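You operate a simulated robot arm through the tools that you are given. There is no shell and no other tool.

You run a simulated robot arm. Do the job below in one go: nothing can be reset, and whatever is moved stays where it is left.

Task
Oil the top of the pale seat with the blue pad.
Fine: take the oil from the green tin; put the pad back and close the tin. A coat counts when it lies all over at full strength: go over it till it gets no stronger.

The check looks at the end state, three seconds after you hand in, the way a careful person would. Anything else that was tipped, shoved, dropped, spilled or broken makes it a failure.

Robot
A 7-joint arm with a two-finger parallel gripper, fixed in place. Base frame: the origin is on the floor under the middle of its stand, x ahead of it, y to its left, z up. Lengths are in cm, angles in rad, forces in N, time in s.
It reaches about 105.6 cm from its shoulder. Its first joint turns from -2.496 to 2.496 rad. Payload 3 kg.
The TCP is the grasp point between the finger pads, 3 cm short of the fingertips. In the tool frame z runs along the fingers and y along their closing line. Largest opening 11 cm; finger width 2, thickness 1; the body of the gripper, 4.8 by 11.2 cm, starts 5.5 cm behind the TCP.
Orientation is that of the tool frame in the base frame, as a unit quaternion [x, y, z, w]. With the fingers straight down and closing along the base's y, the tool's x points along the base's -x, its y along +y and its z along -z.

Tools
- The arm moves only by the tool step_arm. Its argument "steps" is one flat list of numbers, 7 for each row, row after row: the shift along the tool's x, y, z in units of 150 mm (1.0 is 150 mm), then the turn, a rotation vector about the tool's x, y, z in units of 180 degrees (1.0 is 180 degrees), then the gripper command, from -1 (fully open) to 1 (shut), values between in proportion. In form: [tx, ty, tz, ax, ay, az, hand, tx, ty, tz, ax, ay, az, hand, ...]. A call has 1 to 20 rows; each row is the pose to reach, as a shift and turn from the pose commanded when the call began, along the tool's axes at that moment. A call with a number of a shift or a turn outside -1 to 1 is refused whole. Rows are played at 5 a second. More than 5 cm and 0.15 rad between two rows, or a gripper value outside its range, and nothing of the call is played. A pose out of reach is approached as far as the arm can. The call stops where the force on the tool passes 60 N (or 10 N more than at its start, if that is more) or the arm is blocked; 0.2 s more then pass. Each finger travels about 10.8 cm/s and halts on what it meets, pressing with about 45 N; the grip force reading is that of the motor and also rises with nothing between the fingers. The clock runs only during rows and for 0.2 s after the last one: add rows that repeat a pose to give the fingers time. It gives the time, the measured TCP pose, the force on the tool (base axes), the opening and the grip force at its end, in the units of the frame above (readings bear some noise), with the torque about the TCP (base axes, N m) and any sound that the robot's microphone picked up.
- Cameras (640 x 400 px; columns grow to the right, rows downward): "scene" is fixed at [40.06, 64.84, 138.36]; the picture's right is [-0.99, -0.12, 0.00], its down [-0.06, 0.46, -0.89] and it looks along [0.11, -0.88, -0.46] (base axes); focal length 331 px, centre (320, 200). "wrist" rides on the gripper at [7.2, 1.7, -10.3] in the tool frame; the picture's right is [-0.23, 0.97, 0.00], its down [-0.76, -0.18, -0.62] and it looks along [-0.61, -0.14, 0.78] (tool axes); focal length 222 px, centre (320, 200). There is no depth. A picture from a camera that has moved, and an enlarged one, comes with that camera's place and axes in the base frame and with its lens.
- snapshot(camera): a new picture of that camera. It takes no simulated time.
- lift_body(by): slides the trunk up (or, below 0, down) by that many cm; the arm rides with it, the base frame stays. It gives what a move gives, with no picture.
- enlarge(camera, box): a new picture of the part [left, top, right, bottom] of that camera's present view, enlarged. It takes no simulated time.
- finish_job(): hands the job in; it is judged then, once.

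Places have to be worked out from the pictures, the camera data and where the tool is seen. Open the gripper and draw the arm clear of the work before you hand the job in, unless the task says otherwise.

The tools are called after "Request:" as a command line: name --argument value ..., lists and objects as JSON in quotes. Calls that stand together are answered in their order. step_arm: Moves the arm, as the interface text tells. Its arguments: {"type":"object","properties":{"steps":{"type":"array","items":{"type":"number"}}},"required":["steps"]} The other tools are called the same way: lift_body (by) moves the trunk up or down; snapshot (camera) takes a picture; enlarge (camera, box) takes an enlarged picture of a part of a camera's view; finish_job () hands the job in.

At the start:

```text
time: 0.0
ee_pos: [66.61, -36.77, 114.48]
orientation: [0.0, 1.0, 0.0, 0.0]
wrist_force: [0.1, -0.2, 0.1]
wrist_torque: [0.0, 0.0, -0.01]
grip_width: 11.01
grip_force: 0.0
trunk travel left (down, up): [-72.6, 16.4]
```

scene: 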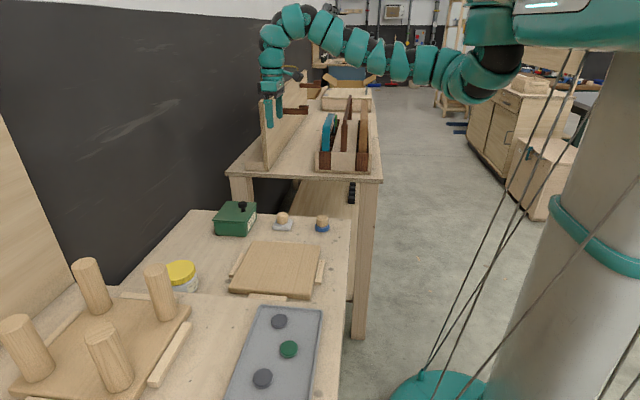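
wrist: 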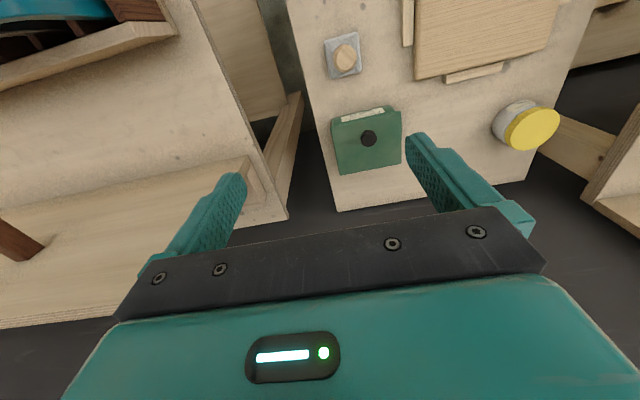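

The scene shows a low bench with a green tin (black knob), two knobbed pads (one grey base, one blue), a pale seat panel, and other items. I'll enlarge the views to locate these well.

Request:
enlarge --camera "scene" --box '[180, 180, 370, 300]'

Request:
enlarge --camera "scene" --box '[0, 240, 350, 400]'

Request:
enlarge --camera "wrist" --box '[280, 0, 640, 220]'

Request:
enlarge --camera "scene" --box '[220, 0, 400, 190]'

```text
3.33 times, centred on (275, 240) of scene
camera zoom: at [40.06, 64.84, 138.36], right [-0.99, -0.12, 0.0], down [-0.06, 0.46, -0.89], along [0.11, -0.88, -0.46], focal length 1103 px, centre (470, 67)
```

zoom: 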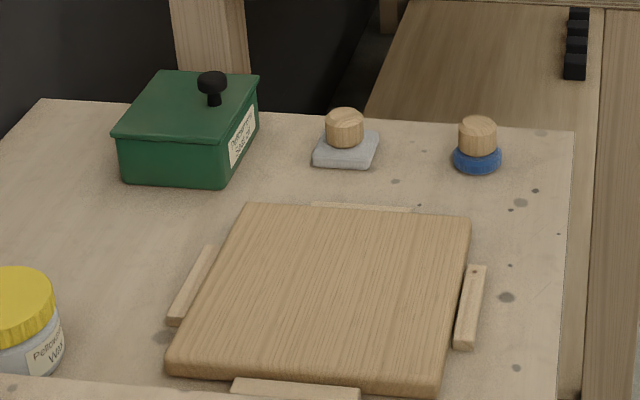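

```text
1.83 times, centred on (175, 320) of scene
camera zoom: at [40.06, 64.84, 138.36], right [-0.99, -0.12, 0.0], down [-0.06, 0.46, -0.89], along [0.11, -0.88, -0.46], focal length 605 px, centre (585, -19)
```

zoom: 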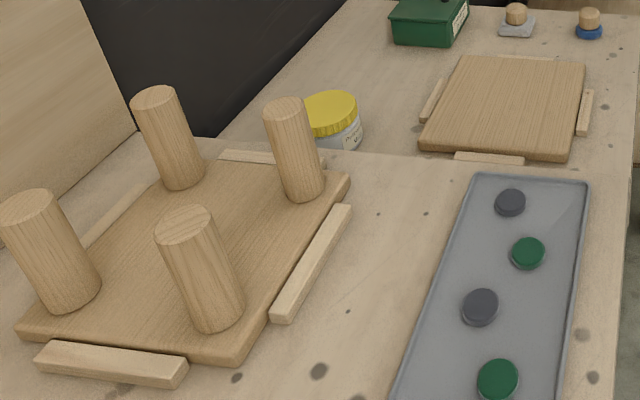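

```text
1.78 times, centred on (460, 110) of wrist
camera zoom: at [59.3, -35.04, 124.83], right [0.23, 0.97, 0.0], down [0.76, -0.18, 0.62], along [0.61, -0.14, -0.78], focal length 395 px, centre (71, 360)
```

zoom: 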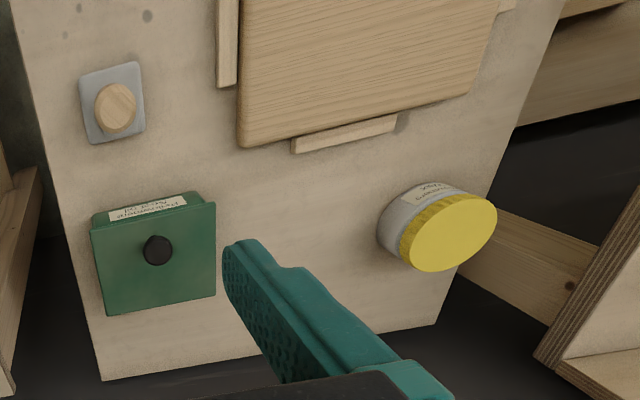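

```text
2.11 times, centred on (310, 95) of scene
camera zoom: at [40.06, 64.84, 138.36], right [-0.99, -0.12, 0.0], down [-0.06, 0.46, -0.89], along [0.11, -0.88, -0.46], focal length 696 px, centre (341, 421)
```

zoom: 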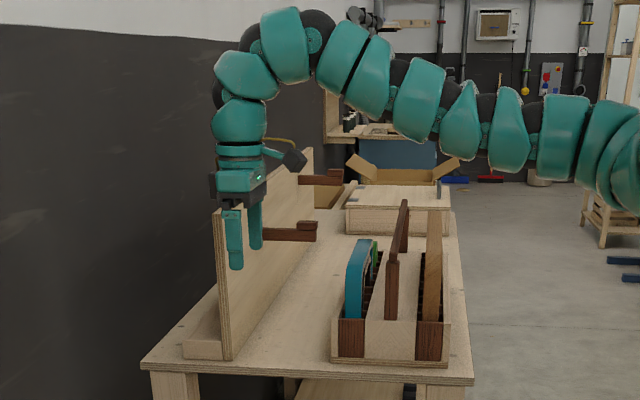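

The tin's knob triangulates to about (78, -30, 85), the blue pad's knob to about (51, -31, 80), and the seat spans x 50–72, y -20–3. I'll move over the bench (+y) to get a better look from the wrist.

Request:
step_arm --steps '[0, 0.25, 0, 0, 0, 0, -1, 0, 0.5, 0, 0, 0, 0, -1, 0, 0.75, 0, 0, 0, 0, -1, 0, 1.0, 0, 0, 0, 0, -1]'

Request:
snapshot --camera "wrist"

```text
time: 1.0
ee_pos: [68.71, -29.38, 115.24]
orientation: [0.0, 1.0, 0.001, -0.001]
wrist_force: [-0.2, -0.7, -0.1]
wrist_torque: [-0.01, 0.01, -0.02]
grip_width: 10.99
grip_force: 0.0
out of reach, approached as far as the arm can: row 1, 2, 3, 4
trunk travel left (down, up): [-72.6, 16.4]
```

```text
taken
camera wrist: at [61.45, -27.7, 125.59], right [0.23, 0.97, 0.0], down [0.76, -0.18, 0.62], along [0.61, -0.14, -0.78], focal length 222 px, centre (320, 200)
```

wrist: 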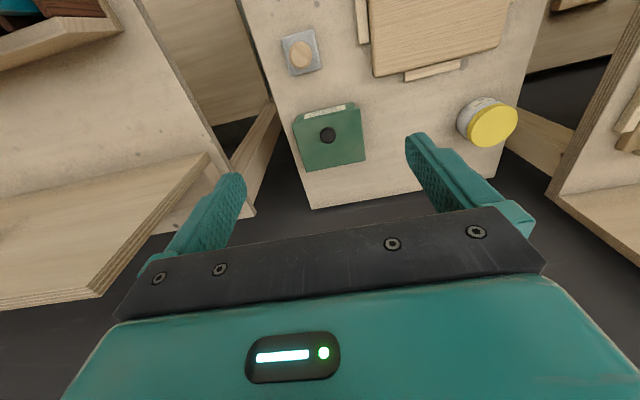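

The arm stopped short of that commanded pose ("out of reach"). I'll look at the arm's posture before trying another direction.

Request:
snapshot --camera "scene"

```text
taken
```

scene: 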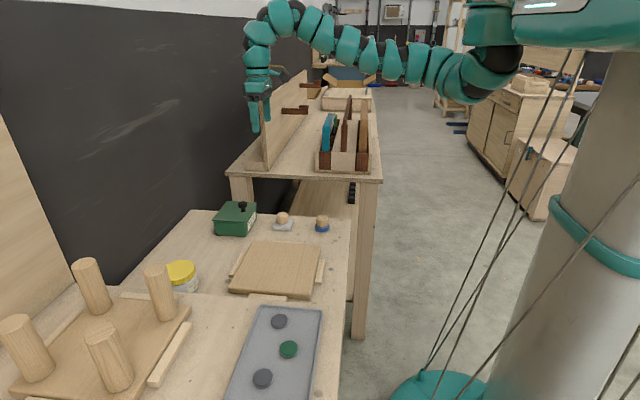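

The arm hangs from the overhanging shoulder near (19, 0, 130), so it is probably too folded at this height. I'll lower the hand 10 cm, which stays clear of the tin (knob top about z 85), to see whether reach improves.

Request:
step_arm --steps '[0, 0, 0.167, 0, 0, 0, -1, 0, 0, 0.333, 0, 0, 0, -1, 0, 0, 0.5, 0, 0, 0, -1, 0, 0, 0.667, 0, 0, 0, -1]'

```text
time: 2.0
ee_pos: [69.92, -30.98, 109.35]
orientation: [-0.009, 1.0, 0.002, 0.012]
wrist_force: [-0.1, 0.7, -1.1]
wrist_torque: [-0.04, 0.02, -0.02]
grip_width: 11.01
grip_force: 0.1
out of reach, approached as far as the arm can: row 1, 2, 3, 4
trunk travel left (down, up): [-72.6, 16.4]
```

It still reports out of reach, so the limit seems to be how close in the hand can come. I'll set the command back to y about -37 at this lower height to see what can be reached.

Request:
step_arm --steps '[0, -0.2, 0, 0, 0, 0, -1, 0, -0.4, 0, 0, 0, 0, -1, 0, -0.6, 0, 0, 0, 0, -1, 0, -0.8, 0, 0, 0, 0, -1, 0, -1.0, 0, 0, 0, 0, -1]'

```text
time: 3.2
ee_pos: [69.87, -45.9, 109.51]
orientation: [-0.001, 1.0, 0.0, 0.001]
wrist_force: [0.5, -0.2, 0.1]
wrist_torque: [0.02, -0.04, 0.01]
grip_width: 11.0
grip_force: 0.1
trunk travel left (down, up): [-72.6, 16.4]
```

Reachable here at y -46, and the command tracks the pose actually reached. I'll raise the trunk 16 cm so the arm can hang further below the shoulder, then try again.

Request:
lift_body --by 16

Request:
step_arm --steps '[0, 0.2, 0.2, 0, 0, 0, -1, 0, 0.4, 0.4, 0, 0, 0, -1, 0, 0.6, 0.6, 0, 0, 0, -1, 0, 0.6, 0.8, 0, 0, 0, -1, 0, 0.6, 1.0, 0, 0, 0, -1]'

```text
time: 5.0
ee_pos: [69.92, -45.92, 125.6]
orientation: [-0.001, 1.0, 0.0, 0.001]
wrist_force: [0.7, 0.4, 0.3]
wrist_torque: [-0.01, -0.01, -0.01]
grip_width: 10.99
grip_force: 0.1
trunk travel left (down, up): [-88.6, 0.4]
```

```text
time: 6.2
ee_pos: [69.85, -36.75, 110.39]
orientation: [0.001, 1.0, 0.001, 0.0]
wrist_force: [0.2, -0.9, -0.7]
wrist_torque: [0.01, 0.0, -0.02]
grip_width: 10.98
grip_force: 0.0
trunk travel left (down, up): [-88.6, 0.4]
```

That worked. Next I'll try moving further toward +y at this height, with the trunk raised.

Request:
step_arm --steps '[0, 0.2, 0.1, 0, 0, 0, -1, 0, 0.4, 0.2, 0, 0, 0, -1, 0, 0.6, 0.2, 0, 0, 0, -1, 0, 0.8, 0.2, 0, 0, 0, -1, 0, 1.0, 0.2, 0, 0, 0, -1]'

Request:
snapshot --camera "wrist"

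Request:
snapshot --camera "scene"

```text
time: 7.4
ee_pos: [69.83, -21.8, 107.53]
orientation: [0.002, 1.0, -0.001, 0.001]
wrist_force: [0.1, 0.5, 0.7]
wrist_torque: [0.01, 0.03, 0.02]
grip_width: 11.01
grip_force: 0.1
trunk travel left (down, up): [-88.6, 0.4]
```

```text
taken
camera wrist: at [62.53, -20.06, 117.97], right [0.23, 0.97, 0.0], down [0.76, -0.18, 0.62], along [0.61, -0.14, -0.78], focal length 222 px, centre (320, 200)
```

wrist: 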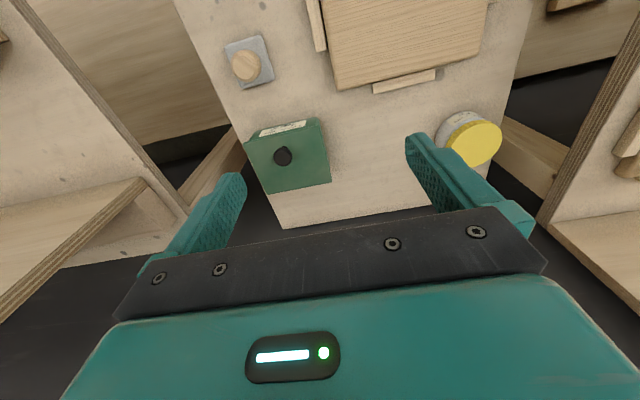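

```text
taken
```

scene: 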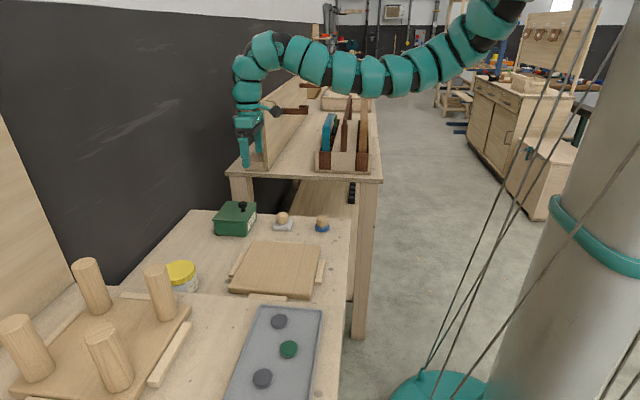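

Good: raising the trunk fixed the reach. I'll enlarge the tin and the seats from this wrist view.

Request:
enlarge --camera "wrist" --box '[210, 90, 370, 210]'

Request:
enlarge --camera "wrist" --box '[180, 0, 540, 200]'

Request:
enlarge --camera "scene" --box '[200, 190, 280, 245]'

Request:
enlarge --camera "scene" --box '[265, 195, 345, 245]'

```text
3.33 times, centred on (290, 150) of wrist
camera zoom: at [62.53, -20.06, 117.97], right [0.23, 0.97, 0.0], down [0.76, -0.18, 0.62], along [0.61, -0.14, -0.78], focal length 740 px, centre (420, 367)
```

zoom: 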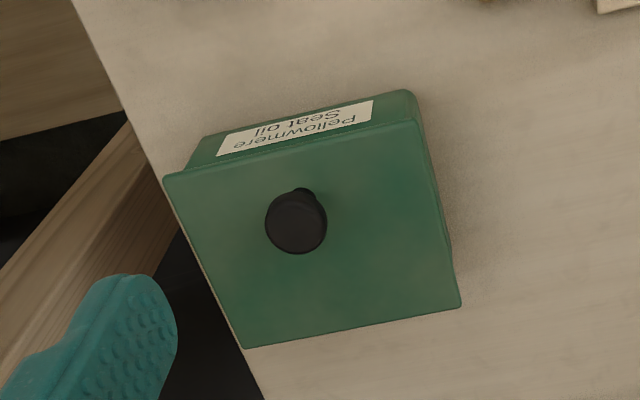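

```text
1.78 times, centred on (360, 100) of wrist
camera zoom: at [62.53, -20.06, 117.97], right [0.23, 0.97, 0.0], down [0.76, -0.18, 0.62], along [0.61, -0.14, -0.78], focal length 395 px, centre (249, 378)
```

zoom: 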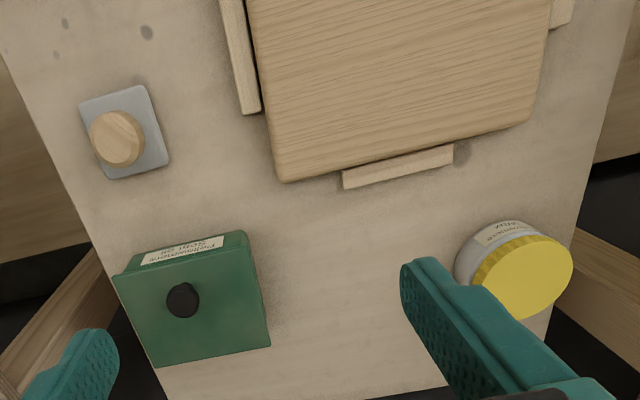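

```text
7.27 times, centred on (240, 218) of scene
camera zoom: at [40.06, 64.84, 138.36], right [-0.99, -0.12, 0.0], down [-0.06, 0.46, -0.89], along [0.11, -0.88, -0.46], focal length 2406 px, centre (902, 73)
```

zoom: 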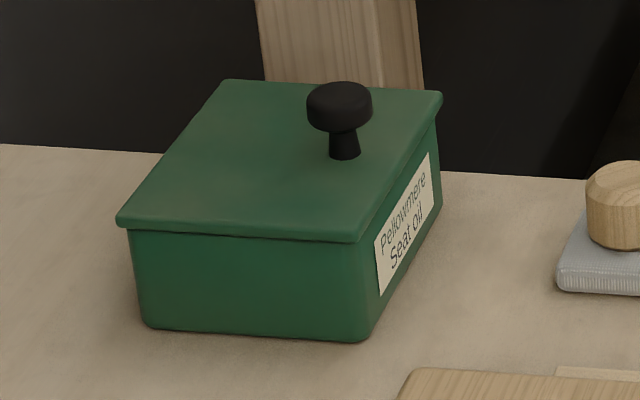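

```text
8.00 times, centred on (305, 220) of scene
camera zoom: at [40.06, 64.84, 138.36], right [-0.99, -0.12, 0.0], down [-0.06, 0.46, -0.89], along [0.11, -0.88, -0.46], focal length 2647 px, centre (440, 40)
```

zoom: 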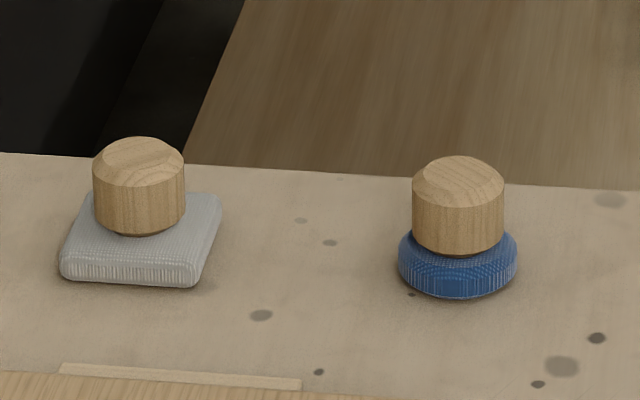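

The knob stem sits at about (78.2, -30.1), centred in y but well forward (toward -x) on a lid spanning x 75.5–87, which suggests a lid hinged at the far (+x) side. I'll go above the knob at z about 95 and look.

Request:
step_arm --steps '[-0.112, -0.11, 0.166, 0, 0, 0, -1, -0.224, -0.22, 0.332, 0, 0, 0, -1, -0.336, -0.33, 0.498, 0, 0, 0, -1, -0.448, -0.44, 0.664, 0, 0, 0, -1, -0.56, -0.55, 0.8, 0, 0, 0, -1]'

Request:
snapshot --camera "wrist"

Request:
snapshot --camera "scene"

```text
time: 8.6
ee_pos: [75.85, -28.21, 97.82]
orientation: [0.0, 1.0, 0.001, 0.0]
wrist_force: [0.0, -0.8, 0.1]
wrist_torque: [0.02, 0.0, 0.0]
grip_width: 11.0
grip_force: 0.1
out of reach, approached as far as the arm can: row 4, 5
trunk travel left (down, up): [-88.6, 0.4]
```

```text
taken
camera wrist: at [68.55, -26.48, 108.27], right [0.23, 0.97, 0.0], down [0.76, -0.18, 0.62], along [0.61, -0.14, -0.78], focal length 222 px, centre (320, 200)
```

wrist: 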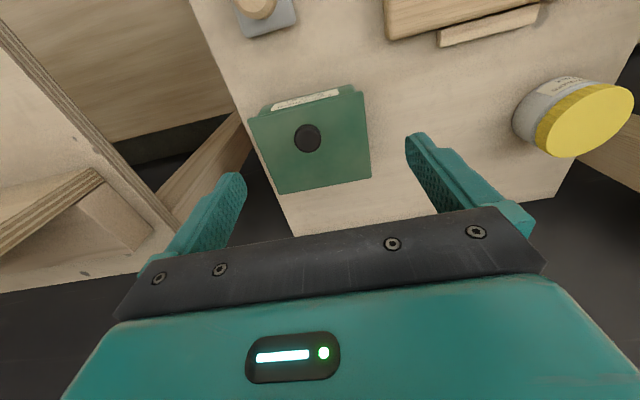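

```text
taken
```

scene: 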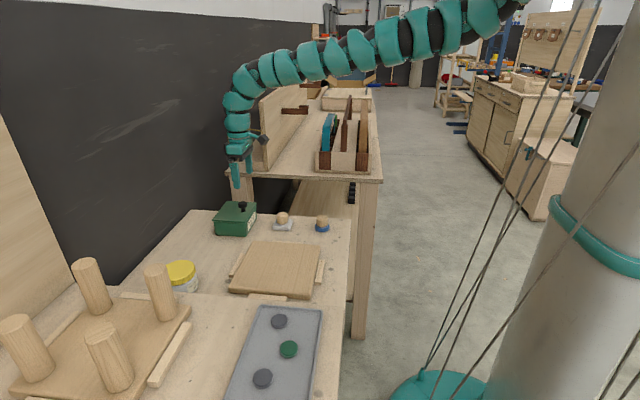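

The hand stopped short again, this time because the arm is extended too far below the shoulder. I'll raise the hand 10 cm and lower the trunk 15 cm so it ends at about z 93, still clear above the knob.

Request:
step_arm --steps '[0, 0, -0.167, 0, 0, 0, -1, 0, 0, -0.333, 0, 0, 0, -1, 0, 0, -0.5, 0, 0, 0, -1, 0, 0, -0.667, 0, 0, 0, -1]'

Request:
lift_body --by -15

```text
time: 9.6
ee_pos: [75.71, -28.25, 107.9]
orientation: [0.0, 1.0, 0.0, -0.001]
wrist_force: [0.0, 0.0, 0.7]
wrist_torque: [0.0, -0.06, -0.01]
grip_width: 11.02
grip_force: 0.1
trunk travel left (down, up): [-88.6, 0.4]
```

```text
time: 11.4
ee_pos: [75.79, -28.33, 92.7]
orientation: [0.001, 1.0, 0.0, 0.001]
wrist_force: [-0.6, 0.6, 0.4]
wrist_torque: [0.0, -0.01, 0.01]
grip_width: 11.02
grip_force: 0.1
trunk travel left (down, up): [-73.6, 15.4]
```

Now at z 92.7 with clearance above the knob. I'll look from the wrist to refine where the knob is.

Request:
snapshot --camera "wrist"

Request:
enlarge --camera "wrist" --box '[220, 60, 460, 210]'

Request:
enlarge --camera "scene" --box '[200, 150, 300, 240]'

```text
taken
camera wrist: at [68.53, -26.56, 103.22], right [0.23, 0.97, 0.0], down [0.76, -0.18, 0.62], along [0.61, -0.14, -0.78], focal length 222 px, centre (320, 200)
```

wrist: 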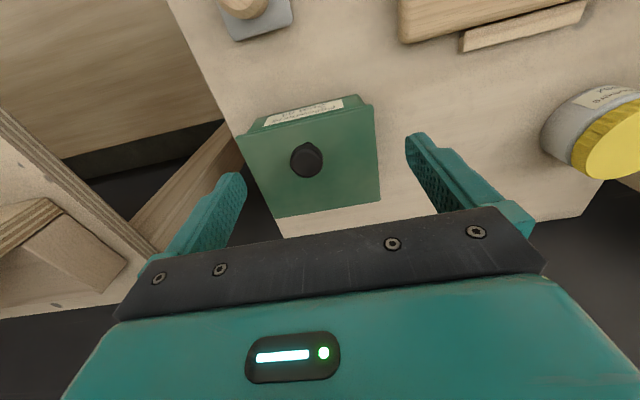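

```text
2.67 times, centred on (340, 135) of wrist
camera zoom: at [68.53, -26.56, 103.22], right [0.23, 0.97, 0.0], down [0.76, -0.18, 0.62], along [0.61, -0.14, -0.78], focal length 592 px, centre (267, 373)
```

zoom: 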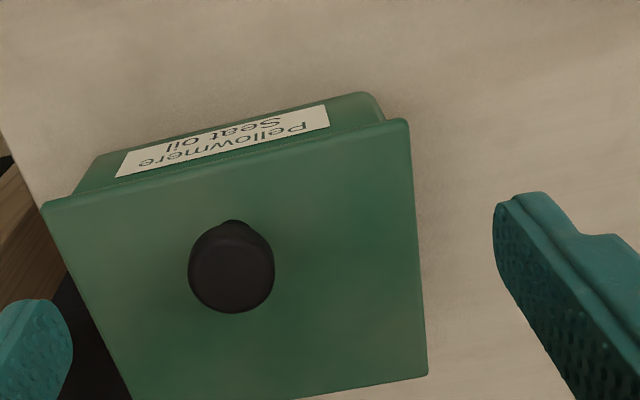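

```text
4.44 times, centred on (250, 195) of scene
camera zoom: at [40.06, 64.84, 138.36], right [-0.99, -0.12, 0.0], down [-0.06, 0.46, -0.89], along [0.11, -0.88, -0.46], focal length 1470 px, centre (631, 222)
```

zoom: 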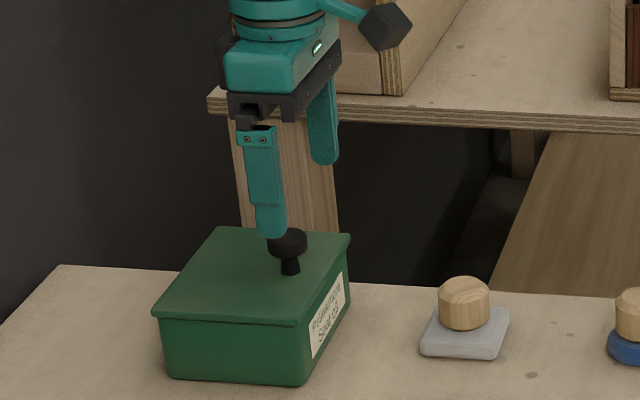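

Refined from this view: the knob cap is at about (77.8, -29.95, 85) and the lid spans x 75.1–86.3, y -36.5 to -23.3, with its top at about 82.5. I'll align over the knob and descend with open fingers so the fingertips stop about 1 cm above the lid.

Request:
step_arm --steps '[-0.067, -0.054, 0, 0, 0, 0, -1, -0.133, -0.108, 0, 0, 0, 0, -1, -0.133, -0.108, 0.1, 0, 0, 0, -1, -0.133, -0.108, 0.2, 0, 0, 0, -1, -0.133, -0.108, 0.3, 0, 0, 0, -1, -0.133, -0.108, 0.38, 0, 0, 0, -1]'

Request:
enlarge --camera "wrist" --box '[200, 80, 480, 255]'

Request:
enlarge --camera "scene" --box '[200, 180, 280, 240]'

```text
time: 12.8
ee_pos: [77.39, -29.92, 88.15]
orientation: [0.001, 1.0, 0.001, 0.0]
wrist_force: [0.5, -0.4, 0.1]
wrist_torque: [0.0, -0.02, -0.01]
grip_width: 11.0
grip_force: 0.1
out of reach, approached as far as the arm can: row 5, 6
trunk travel left (down, up): [-73.6, 15.4]
```

```text
2.29 times, centred on (340, 168) of wrist
camera zoom: at [70.05, -28.15, 98.62], right [0.23, 0.97, 0.0], down [0.76, -0.18, 0.62], along [0.61, -0.14, -0.78], focal length 508 px, centre (274, 274)
```

zoom: 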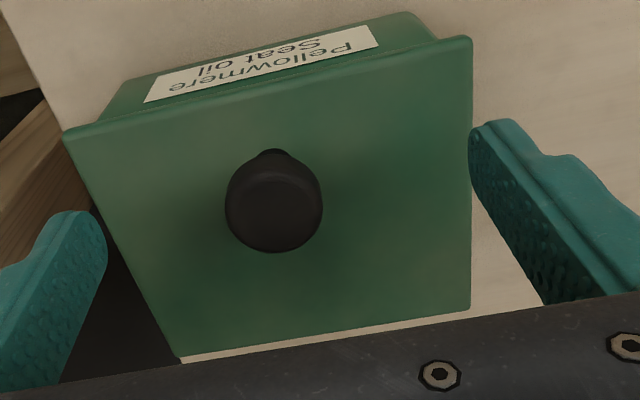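

```text
6.67 times, centred on (240, 210) of scene
camera zoom: at [40.06, 64.84, 138.36], right [-0.99, -0.12, 0.0], down [-0.06, 0.46, -0.89], along [0.11, -0.88, -0.46], focal length 2206 px, centre (853, 133)
```

zoom: 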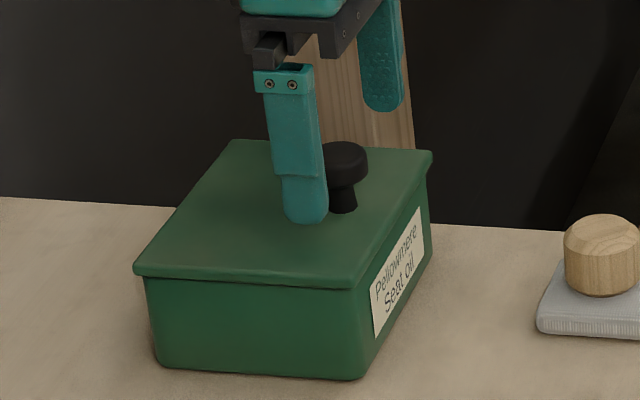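

Straight down is at the edge of reach here, and by my geometry a vertical tool could not follow the knob past about x 82. A tool tilted outward by about 28° (pointing +x and down) brings the wrist closer in, so I'll lift slightly and pitch the tool.

Request:
step_arm --steps '[0.03, 0, -0.06, 0, 0, 0, -1, 0.06, 0, -0.1, 0, -0.039, 0, -1, 0.09, 0, -0.123, 0, -0.078, 0, -1, 0.11, 0, -0.123, 0, -0.117, 0, -1, 0.126, 0, -0.123, 0, -0.1556, 0, -1, 0.126, 0, -0.123, 0, -0.1556, 0, -1]'

Request:
snapshot --camera "wrist"

```text
time: 14.2
ee_pos: [75.8, -30.27, 89.8]
orientation: [-0.001, 0.97, -0.003, 0.242]
wrist_force: [-0.5, -0.1, -0.2]
wrist_torque: [0.03, -0.02, 0.01]
grip_width: 11.02
grip_force: 0.1
out of reach, approached as far as the arm can: row 4, 5, 6
trunk travel left (down, up): [-73.6, 15.4]
```

```text
taken
camera wrist: at [64.45, -28.51, 95.58], right [0.2, 0.97, 0.1], down [0.38, -0.17, 0.91], along [0.9, -0.14, -0.4], focal length 222 px, centre (320, 200)
```

wrist: 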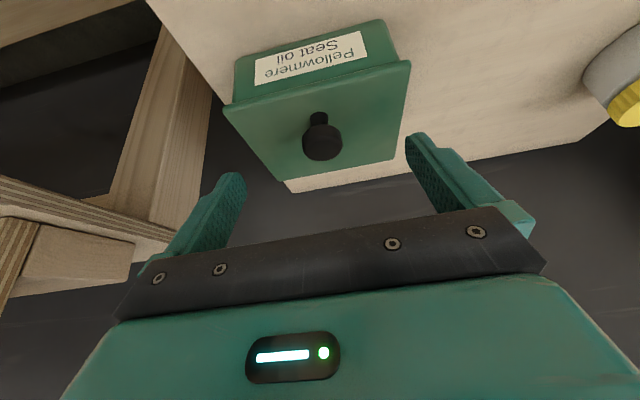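

The tilt worked: the tool is pitched 28° at (75.8, -30.3, 89.8), and this view confirms the cap at (77.8, -29.95, 85). I'll ease to a 20° pitch and descend to straddle the cap with the fingertips above the lid.

Request:
step_arm --steps '[0.004, 0.0213, 0.06, 0, 0.0222, 0, -1, 0.008, 0.0213, 0.12, 0, 0.0444, 0, -1, 0.012, 0.0213, 0.17, 0, 0.0444, 0, -1, 0.0143, 0.0213, 0.2188, 0, 0.0444, 0, -1, 0.0143, 0.0213, 0.2188, 0, 0.0444, 0, -1]'

Request:
snapshot --camera "wrist"

Request:
enlarge --camera "scene" --box '[200, 170, 280, 240]'

```text
time: 15.4
ee_pos: [77.27, -29.59, 86.74]
orientation: [0.0, 0.985, 0.0, 0.172]
wrist_force: [0.5, 0.5, -0.4]
wrist_torque: [-0.01, -0.04, -0.02]
grip_width: 10.99
grip_force: 0.2
trunk travel left (down, up): [-73.6, 15.4]
```

```text
taken
camera wrist: at [66.85, -27.89, 94.06], right [0.21, 0.97, 0.08], down [0.5, -0.18, 0.85], along [0.84, -0.14, -0.53], focal length 222 px, centre (320, 200)
```

wrist: 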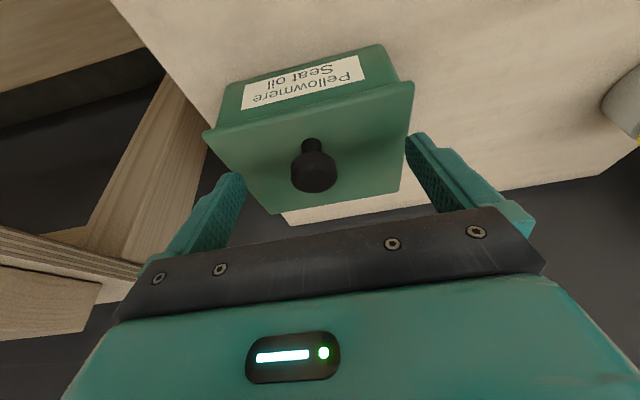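

```text
5.71 times, centred on (240, 205) of scene
camera zoom: at [40.06, 64.84, 138.36], right [-0.99, -0.12, 0.0], down [-0.06, 0.46, -0.89], along [0.11, -0.88, -0.46], focal length 1890 px, centre (777, 171)
```

zoom: 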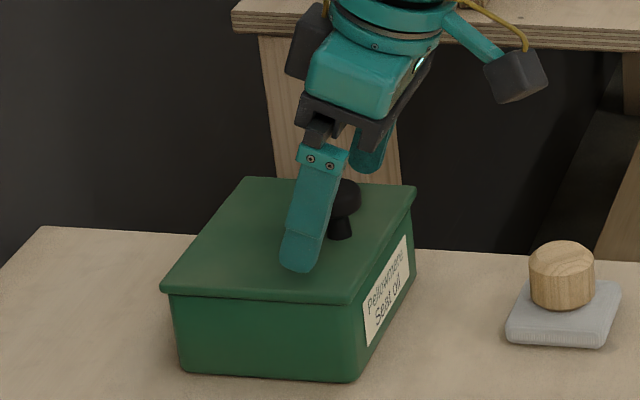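

The knob centre is about 0.35 cm off the TCP in y. I'll correct that and close partway, to about a 4 cm gap, before the final squeeze.

Request:
step_arm --steps '[0, -0.0233, 0, 0, 0, 0, -1, 0, -0.0233, 0, 0, 0, 0, -0.4, 0, -0.0233, 0, 0, 0, 0, 0.0, 0, -0.0233, 0, 0, 0, 0, 0.25, 0, -0.0233, 0, 0, 0, 0, 0.25]'

Request:
enlarge --camera "wrist" --box '[200, 80, 440, 230]'

Request:
enlarge --camera "scene" --box '[200, 170, 280, 240]'

```text
time: 16.6
ee_pos: [77.22, -30.06, 86.72]
orientation: [0.0, 0.985, 0.0, 0.173]
wrist_force: [0.1, 0.1, -0.2]
wrist_torque: [-0.04, -0.01, 0.03]
grip_width: 4.12
grip_force: 0.0
trunk travel left (down, up): [-73.6, 15.4]
```

```text
2.67 times, centred on (320, 155) of wrist
camera zoom: at [66.82, -28.26, 94.04], right [0.21, 0.97, 0.08], down [0.5, -0.18, 0.85], along [0.84, -0.14, -0.53], focal length 592 px, centre (320, 320)
```

zoom: 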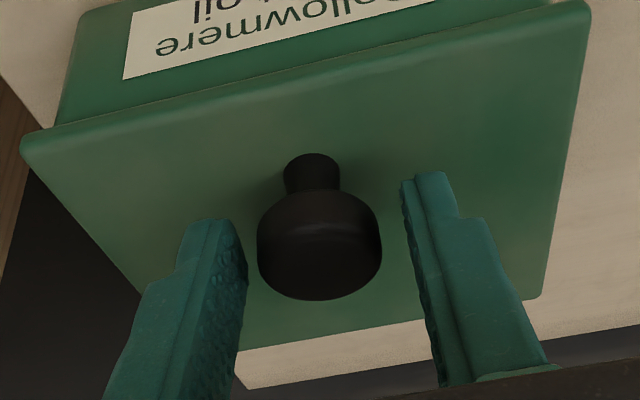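

```text
5.71 times, centred on (240, 205) of scene
camera zoom: at [40.06, 64.84, 138.36], right [-0.99, -0.12, 0.0], down [-0.06, 0.46, -0.89], along [0.11, -0.88, -0.46], focal length 1890 px, centre (777, 171)
```

zoom: 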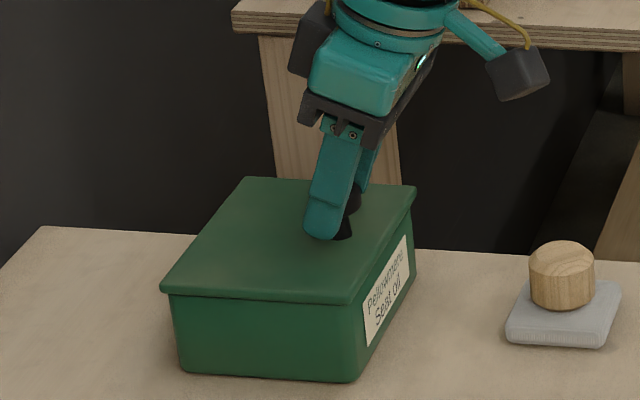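

The cap sits between the fingertips, with a slightly smaller gap on the -y side. I'll nudge 0.2 cm toward -y and close to about 3.5 cm to check the centring.

Request:
step_arm --steps '[0, -0.0133, 0, 0, 0, 0, 0.25, 0, -0.0133, 0, 0, 0, 0, 0.36, 0, -0.0133, 0, 0, 0, 0, 0.36]'

Request:
enlarge --camera "wrist" --box '[240, 100, 400, 200]'

```text
time: 17.4
ee_pos: [77.12, -30.16, 86.71]
orientation: [0.0, 0.985, 0.001, 0.173]
wrist_force: [0.0, 0.6, -1.1]
wrist_torque: [0.0, -0.03, 0.02]
grip_width: 3.54
grip_force: 0.1
trunk travel left (down, up): [-73.6, 15.4]
```

```text
4.00 times, centred on (320, 150) of wrist
camera zoom: at [66.84, -28.44, 94.04], right [0.21, 0.97, 0.08], down [0.5, -0.18, 0.85], along [0.84, -0.14, -0.53], focal length 888 px, centre (320, 400)
```

zoom: 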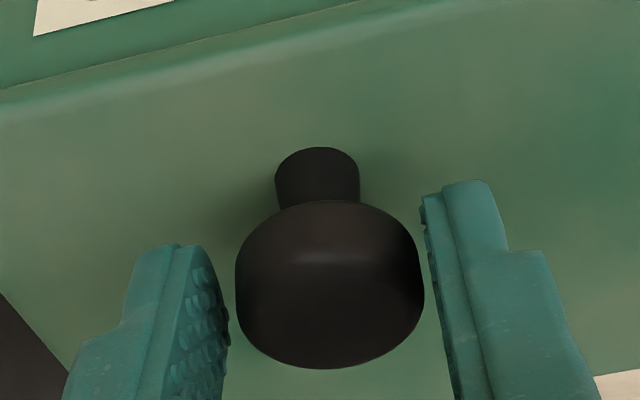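

Centred nicely with small equal gaps. Now the squeeze.

Request:
step_arm --steps '[0, 0, 0, 0, 0, 0, 0.45, 0, 0, 0, 0, 0, 0, 0.6, 0, 0, 0, 0, 0, 0, 0.6, 0, 0, 0, 0, 0, 0, 0.6]'

```text
time: 18.4
ee_pos: [77.15, -29.98, 86.87]
orientation: [0.0, 0.985, -0.001, 0.173]
wrist_force: [-0.8, 7.4, 0.0]
wrist_torque: [0.22, 0.06, 0.1]
grip_width: 2.89
grip_force: 45.2
trunk travel left (down, up): [-73.6, 15.4]
```

Gripped at 2.89 cm, with a 7.4 N sideways load on the tool in +y. I'll relax it by moving 0.1 cm in +y.

Request:
step_arm --steps '[0, 0.004, 0, 0, 0, 0, 0.6, 0, 0.008, 0, 0, 0, 0, 0.6]'

```text
time: 19.0
ee_pos: [77.06, -29.96, 86.8]
orientation: [0.001, 0.985, -0.001, 0.174]
wrist_force: [0.2, 4.5, -0.7]
wrist_torque: [0.02, 0.07, 0.12]
grip_width: 2.9
grip_force: 44.9
trunk travel left (down, up): [-73.6, 15.4]
```

Request:
step_arm --steps '[0, 0.006, 0, 0, 0, 0, 0.6, 0, 0.012, 0, 0, 0, 0, 0.6]'

```text
time: 19.6
ee_pos: [77.28, -30.04, 86.64]
orientation: [0.001, 0.985, 0.0, 0.173]
wrist_force: [1.7, -4.5, -1.9]
wrist_torque: [-0.17, 0.12, 0.02]
grip_width: 2.89
grip_force: 45.1
trunk travel left (down, up): [-73.6, 15.4]
```

Slightly overcorrected, so I'll back off half. Then I'll lift gently along an assumed hinge arc (about 5°) to see how the lid behaves.

Request:
step_arm --steps '[0, -0.006, 0, 0, 0, 0, 0.6, -0.0115, -0.006, -0.013, 0, 0, 0, 0.6, -0.023, -0.006, -0.026, 0, 0, 0, 0.6, -0.0345, -0.006, -0.0392, 0, 0, 0, 0.6]'

Request:
enlarge --camera "scene" --box '[200, 170, 280, 240]'

Request:
enlarge --camera "wrist" --box '[200, 20, 440, 210]'

```text
time: 20.6
ee_pos: [77.39, -29.94, 87.14]
orientation: [0.001, 0.985, 0.001, 0.171]
wrist_force: [-7.2, -6.3, -13.1]
wrist_torque: [-0.17, 1.51, -0.07]
grip_width: 2.93
grip_force: 45.0
trunk travel left (down, up): [-73.6, 15.4]
```

```text
5.71 times, centred on (240, 205) of scene
camera zoom: at [40.06, 64.84, 138.36], right [-0.99, -0.12, 0.0], down [-0.06, 0.46, -0.89], along [0.11, -0.88, -0.46], focal length 1890 px, centre (777, 171)
```

zoom: 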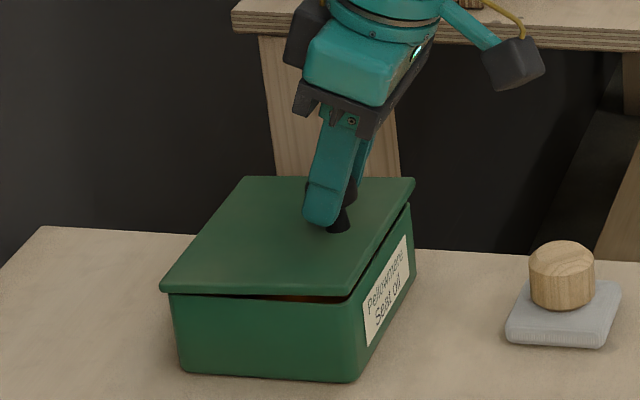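

```text
2.11 times, centred on (320, 115) of wrist
camera zoom: at [67.07, -28.32, 94.62], right [0.22, 0.97, 0.08], down [0.51, -0.18, 0.84], along [0.84, -0.14, -0.53], focal length 468 px, centre (320, 379)
```

zoom: 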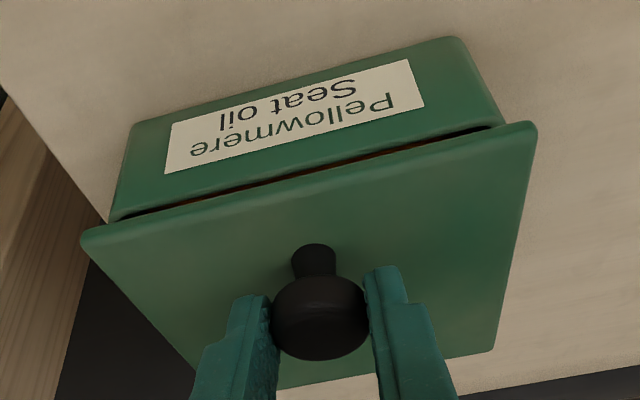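

The lid is hinged on the far (+x) side: the front has opened a crack. The rigid grip resists the turning (1.5 N·m), so I'll check whether a gripper command nearer the real width eases the grip enough for the knob to pivot.

Request:
step_arm --steps '[0, 0, 0, 0, 0.01, 0, 0.52, 0, 0, 0, 0, 0.015, 0, 0.49, 0, 0, 0, 0, 0.015, 0, 0.49]'

```text
time: 21.4
ee_pos: [77.44, -29.93, 87.41]
orientation: [0.001, 0.989, 0.0, 0.15]
wrist_force: [0.5, -6.3, -2.2]
wrist_torque: [-0.13, 0.09, -0.05]
grip_width: 3.16
grip_force: 3.5
trunk travel left (down, up): [-73.6, 15.4]
```

With a lighter grip (3.5 N) the torque is gone and the lid still hangs on the fingers (about 2 N load). I'll use a modest grip and follow the arc to about 15°, watching forces.

Request:
step_arm --steps '[-0.02, -0.006, -0.021, 0, 0, 0, 0.51, -0.041, -0.006, -0.041, 0, 0, 0, 0.51, -0.062, -0.006, -0.06, 0, 0, 0, 0.51, -0.0829, -0.006, -0.0783, 0, 0, 0, 0.51]'

Request:
enlarge --camera "scene" --box '[200, 170, 280, 240]'

Request:
snapshot --camera "wrist"

```text
time: 22.4
ee_pos: [78.24, -30.02, 88.77]
orientation: [0.0, 0.989, 0.001, 0.149]
wrist_force: [-9.2, -3.8, -11.2]
wrist_torque: [-0.01, 1.54, -0.03]
grip_width: 2.91
grip_force: 44.9
trunk travel left (down, up): [-73.6, 15.4]
```

```text
5.71 times, centred on (240, 205) of scene
camera zoom: at [40.06, 64.84, 138.36], right [-0.99, -0.12, 0.0], down [-0.06, 0.46, -0.89], along [0.11, -0.88, -0.46], focal length 1890 px, centre (777, 171)
```

zoom: 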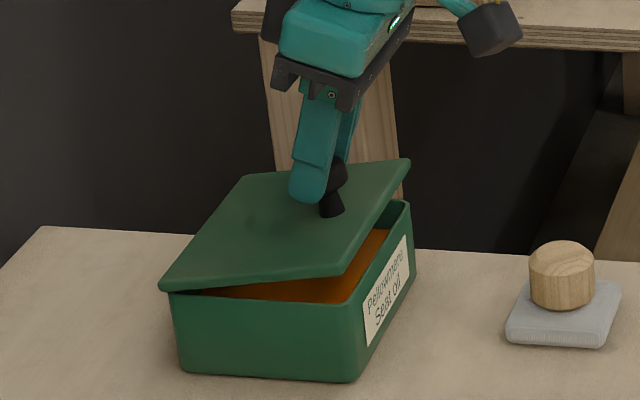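

```text
taken
camera wrist: at [68.19, -28.33, 96.57], right [0.22, 0.97, 0.07], down [0.55, -0.18, 0.82], along [0.81, -0.14, -0.57], focal length 222 px, centre (320, 200)
```

wrist: 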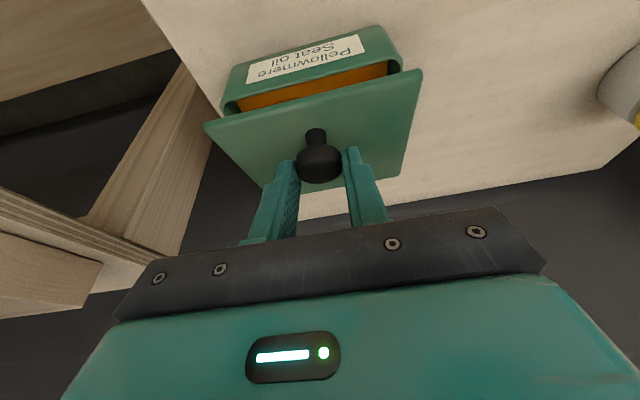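

The lid is at about 15° with orange oil visible, and the tin has not moved. The grip went back to 45 N and torque to 1.5 N·m, so I'll ease the grip again to let the knob pivot.

Request:
step_arm --steps '[0, 0, 0, 0, 0.008, 0, 0.49, 0, 0, 0, 0, 0.008, 0, 0.49]'

```text
time: 23.0
ee_pos: [78.37, -30.02, 89.01]
orientation: [0.0, 0.99, 0.0, 0.139]
wrist_force: [0.8, -0.8, 0.2]
wrist_torque: [0.11, 0.05, 0.06]
grip_width: 3.01
grip_force: 2.9
trunk travel left (down, up): [-73.6, 15.4]
```

Request:
enlarge --camera "scene" --box '[200, 170, 280, 240]'

Request:
enlarge --camera "wrist" --box '[200, 20, 440, 210]'

```text
5.71 times, centred on (240, 205) of scene
camera zoom: at [40.06, 64.84, 138.36], right [-0.99, -0.12, 0.0], down [-0.06, 0.46, -0.89], along [0.11, -0.88, -0.46], focal length 1890 px, centre (777, 171)
```

zoom: 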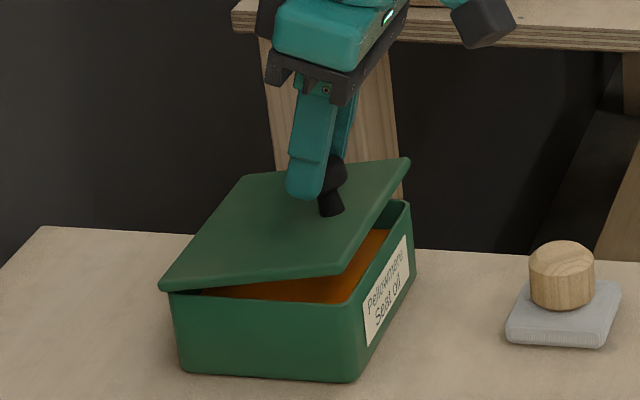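

```text
2.11 times, centred on (320, 115) of wrist
camera zoom: at [68.52, -28.31, 97.05], right [0.22, 0.97, 0.06], down [0.56, -0.18, 0.81], along [0.8, -0.14, -0.59], focal length 468 px, centre (320, 379)
```

zoom: 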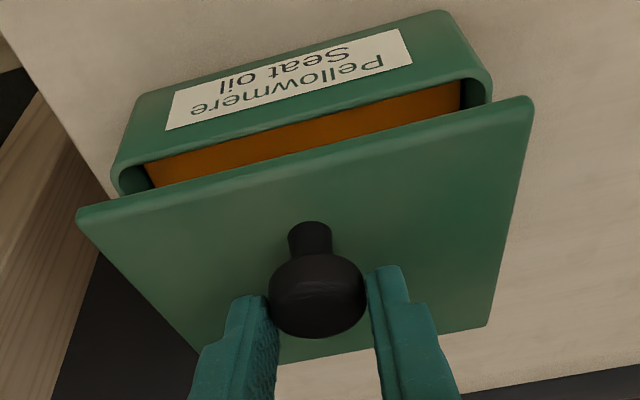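

The lid stays at 15° with almost no load on the hand, so the hinge may hold by friction. I'll open the fingers slightly to test whether the lid stays up by itself (a drop from here would be small).

Request:
step_arm --steps '[0, 0, 0, 0, 0, 0, 0.42, 0, 0, 0, 0, 0, 0, 0.36, 0, 0, 0, 0, 0, 0, 0.36, 0, 0, 0, 0, 0, 0, 0.36]'

Request:
enlarge --camera "scene" --box '[200, 170, 280, 240]'

```text
time: 24.0
ee_pos: [78.33, -30.07, 88.94]
orientation: [0.001, 0.99, 0.0, 0.138]
wrist_force: [0.6, -0.8, -0.2]
wrist_torque: [0.01, 0.02, 0.02]
grip_width: 3.53
grip_force: 0.0
trunk travel left (down, up): [-73.6, 15.4]
```

```text
5.71 times, centred on (240, 205) of scene
camera zoom: at [40.06, 64.84, 138.36], right [-0.99, -0.12, 0.0], down [-0.06, 0.46, -0.89], along [0.11, -0.88, -0.46], focal length 1890 px, centre (777, 171)
```

zoom: 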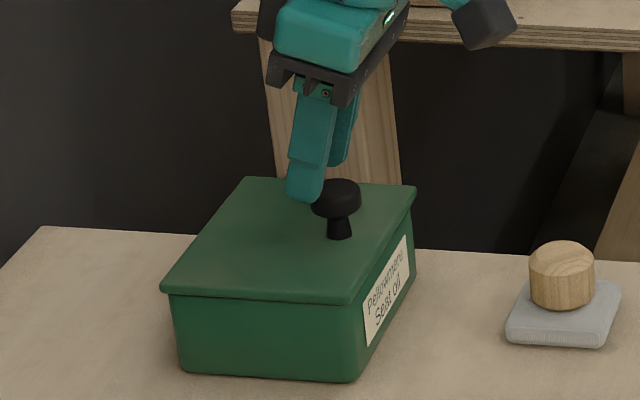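

The lid fell gently shut, so it needs holding, but a light grip was enough to carry it while the knob pivoted. I'll regrip the closed lid's knob with a 22° tilt, squeeze, then relax to the light grip.

Request:
step_arm --steps '[0, 0, 0, 0, 0, 0, 0.2, 0.04, 0, 0.03, 0, -0.017, 0, 0.2, 0.08, 0, 0.07, 0, -0.034, 0, 0.2, 0.1193, 0, 0.1171, 0, -0.034, 0, 0.2, 0.1193, 0, 0.1171, 0, -0.034, 0, 0.36, 0.1193, 0, 0.1171, 0, -0.034, 0, 0.36]'

Request:
enlarge --camera "wrist" --box '[240, 100, 400, 200]'

Request:
enlarge --camera "scene" --box '[200, 170, 280, 240]'

```text
time: 25.4
ee_pos: [77.15, -29.99, 86.72]
orientation: [0.001, 0.982, 0.0, 0.191]
wrist_force: [0.1, 0.2, 1.0]
wrist_torque: [0.01, -0.02, 0.0]
grip_width: 3.52
grip_force: 0.1
trunk travel left (down, up): [-73.6, 15.4]
```

```text
4.00 times, centred on (320, 150) of wrist
camera zoom: at [66.49, -28.32, 93.67], right [0.21, 0.97, 0.09], down [0.47, -0.18, 0.86], along [0.86, -0.14, -0.5], focal length 888 px, centre (320, 400)
```

zoom: 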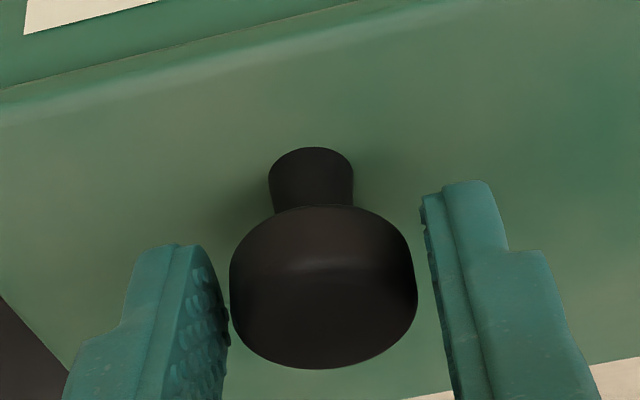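

```text
5.71 times, centred on (240, 205) of scene
camera zoom: at [40.06, 64.84, 138.36], right [-0.99, -0.12, 0.0], down [-0.06, 0.46, -0.89], along [0.11, -0.88, -0.46], focal length 1890 px, centre (777, 171)
```

zoom: 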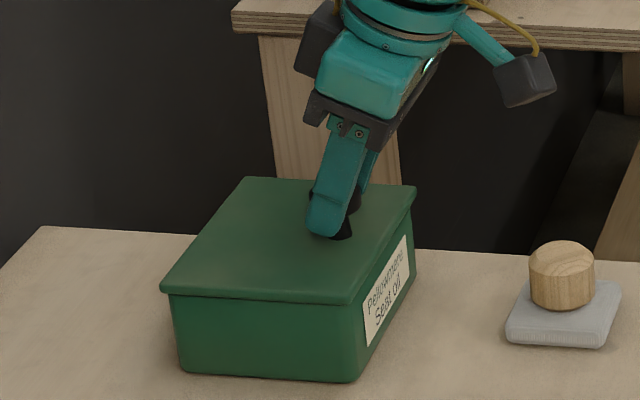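

Nearly centred. I'll shift 0.08 cm toward -y, squeeze, relax to the light grip, and begin the arc to 10°.

Request:
step_arm --steps '[0, -0.006, 0, 0, 0, 0, 0.36, 0, -0.006, 0, 0, 0, 0, 0.51, 0, -0.006, 0, 0, 0, 0, 0.51, 0, -0.006, 0, 0, 0, 0, 0.495, 0, -0.006, 0, 0, 0, 0, 0.495]'

```text
time: 26.6
ee_pos: [77.18, -30.0, 86.81]
orientation: [0.0, 0.982, 0.0, 0.191]
wrist_force: [-0.5, 5.8, -0.1]
wrist_torque: [0.17, 0.06, 0.1]
grip_width: 2.92
grip_force: 44.8
trunk travel left (down, up): [-73.6, 15.4]
```

Request:
step_arm --steps '[0, 0.004, 0, 0, 0, 0, 0.485, 0, 0.004, 0, 0, 0, 0, 0.485]'

```text
time: 27.2
ee_pos: [77.18, -29.98, 86.72]
orientation: [0.0, 0.982, -0.001, 0.19]
wrist_force: [-0.3, 2.7, -0.3]
wrist_torque: [0.06, 0.01, -0.01]
grip_width: 2.98
grip_force: 1.8
trunk travel left (down, up): [-73.6, 15.4]
```

A light grip (1.8 N) at 0.485. I'll use 0.49 and lift to about 10°, checking the lid follows.

Request:
step_arm --steps '[0, 0, 0, 0, 0, 0, 0.49, -0.0356, 0, -0.0374, 0, 0, 0, 0.49, -0.0743, 0, -0.0717, 0, 0, 0, 0.49, -0.0743, 0, -0.0717, 0, 0, 0, 0.49]'

Request:
enlarge --camera "scene" --box '[200, 170, 280, 240]'

```text
time: 28.2
ee_pos: [77.89, -30.04, 88.38]
orientation: [-0.001, 0.981, -0.001, 0.194]
wrist_force: [0.4, 4.7, -1.3]
wrist_torque: [0.13, -0.09, 0.01]
grip_width: 3.05
grip_force: 2.2
trunk travel left (down, up): [-73.6, 15.4]
```

```text
5.71 times, centred on (240, 205) of scene
camera zoom: at [40.06, 64.84, 138.36], right [-0.99, -0.12, 0.0], down [-0.06, 0.46, -0.89], along [0.11, -0.88, -0.46], focal length 1890 px, centre (777, 171)
```

zoom: 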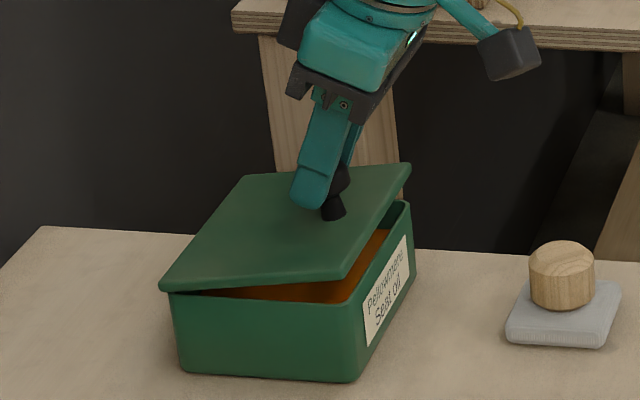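

The lid follows with only a 1.3 N load and almost no torque. Continuing the arc to about 30°.

Request:
step_arm --steps '[-0.0419, 0.004, -0.0309, 0, 0, 0, 0.49, -0.0857, 0.004, -0.0577, 0, 0, 0, 0.49, -0.132, 0.004, -0.0806, 0, 0, 0, 0.49, -0.18, 0.004, -0.0995, 0, 0, 0, 0.49]'

Request:
enlarge --camera "scene" --box '[200, 160, 280, 240]'

```text
time: 29.2
ee_pos: [79.75, -29.98, 90.69]
orientation: [0.001, 0.982, 0.0, 0.191]
wrist_force: [0.1, 0.1, 0.7]
wrist_torque: [0.02, 0.01, -0.02]
grip_width: 2.85
grip_force: 0.0
trunk travel left (down, up): [-73.6, 15.4]
```

```text
5.00 times, centred on (240, 200) of scene
camera zoom: at [40.06, 64.84, 138.36], right [-0.99, -0.12, 0.0], down [-0.06, 0.46, -0.89], along [0.11, -0.88, -0.46], focal length 1654 px, centre (720, 200)
```

zoom: 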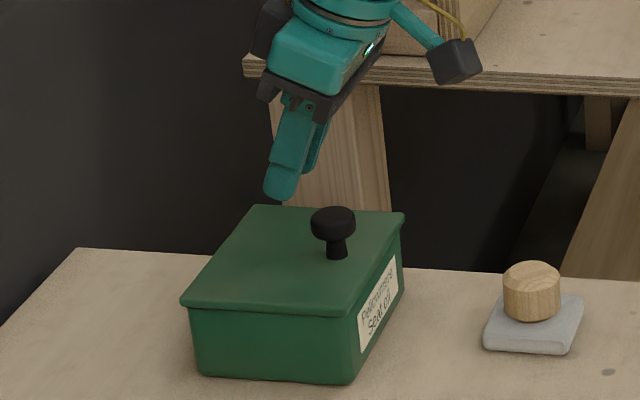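

The light grip let the lid slip shut; the tin hasn't shifted. I'll return to the knob and find a medium grip by closing in small steps.

Request:
step_arm --steps '[0, 0, 0, 0, 0, 0, 0.2, 0.048, -0.002, 0.019, 0, 0, 0, 0.2, 0.12, -0.002, 0.06, 0, 0, 0, 0.2, 0.19, -0.002, 0.11, 0, 0, 0, 0.2, 0.2543, -0.002, 0.1712, 0, 0, 0, 0.2, 0.2543, -0.002, 0.1712, 0, 0, 0, 0.4, 0.2543, -0.002, 0.1712, 0, 0, 0, 0.46, 0.2543, -0.002, 0.1712, 0, 0, 0, 0.46]'

Request:
enlarge --camera "wrist" --box '[240, 100, 400, 200]'

```text
time: 31.0
ee_pos: [77.16, -29.98, 86.92]
orientation: [0.0, 0.982, 0.001, 0.191]
wrist_force: [-0.2, 0.2, -0.4]
wrist_torque: [-0.01, 0.04, -0.04]
grip_width: 3.0
grip_force: 0.3
trunk travel left (down, up): [-73.6, 15.4]
```

```text
4.00 times, centred on (320, 150) of wrist
camera zoom: at [66.51, -28.31, 93.71], right [0.21, 0.97, 0.09], down [0.47, -0.18, 0.86], along [0.86, -0.14, -0.5], focal length 888 px, centre (320, 400)
```

zoom: 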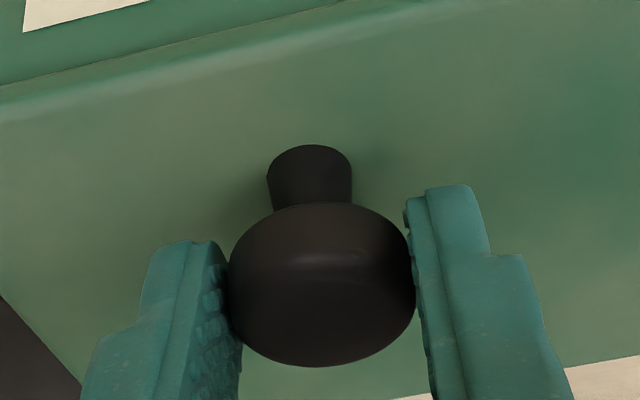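

Fingers are just touching the cap at 3.0 cm. I'll step the grip in slightly and read the force.

Request:
step_arm --steps '[0, 0, 0, 0, 0, 0, 0.48, 0, 0, 0, 0, 0, 0, 0.48, 0, 0, 0, 0, 0, 0, 0.48]'

Request:
step_arm --steps '[0, 0, 0, 0, 0, 0, 0.487, 0, 0, 0, 0, 0, 0, 0.487, 0, 0, 0, 0, 0, 0, 0.487]'

Request:
step_arm --steps '[0, 0, 0, 0, 0, 0, 0.494, 0, 0, 0, 0, 0, 0, 0.494, 0, 0, 0, 0, 0, 0, 0.494]'

```text
time: 31.8
ee_pos: [77.2, -29.94, 86.78]
orientation: [0.001, 0.982, 0.0, 0.19]
wrist_force: [-0.2, 0.9, -0.5]
wrist_torque: [0.03, 0.06, 0.02]
grip_width: 3.0
grip_force: 1.6
trunk travel left (down, up): [-73.6, 15.4]
```

```text
time: 32.6
ee_pos: [77.12, -30.03, 86.79]
orientation: [0.0, 0.982, 0.001, 0.191]
wrist_force: [-0.1, 0.7, -1.1]
wrist_torque: [0.04, 0.02, 0.04]
grip_width: 2.96
grip_force: 9.1
trunk travel left (down, up): [-73.6, 15.4]
```

```text
time: 33.4
ee_pos: [77.14, -29.94, 86.76]
orientation: [0.0, 0.982, 0.0, 0.191]
wrist_force: [-0.4, 0.7, -0.6]
wrist_torque: [0.06, 0.0, 0.0]
grip_width: 2.9
grip_force: 44.9
trunk travel left (down, up): [-73.6, 15.4]
```

A command of 0.487 gives about 9 N, a good medium grip. I'll reopen slightly and come back to it, then lift.

Request:
step_arm --steps '[0, 0, 0, 0, 0, 0, 0.45, 0, 0, 0, 0, 0, 0, 0.45, 0, 0, 0, 0, 0, 0, 0.488, 0, 0, 0, 0, 0, 0, 0.488, 0, 0, 0, 0, 0, 0, 0.488]'

```text
time: 34.6
ee_pos: [77.1, -30.06, 86.79]
orientation: [0.0, 0.982, 0.0, 0.191]
wrist_force: [-0.1, 1.2, 0.7]
wrist_torque: [0.07, -0.01, 0.0]
grip_width: 2.93
grip_force: 31.1
trunk travel left (down, up): [-73.6, 15.4]
```

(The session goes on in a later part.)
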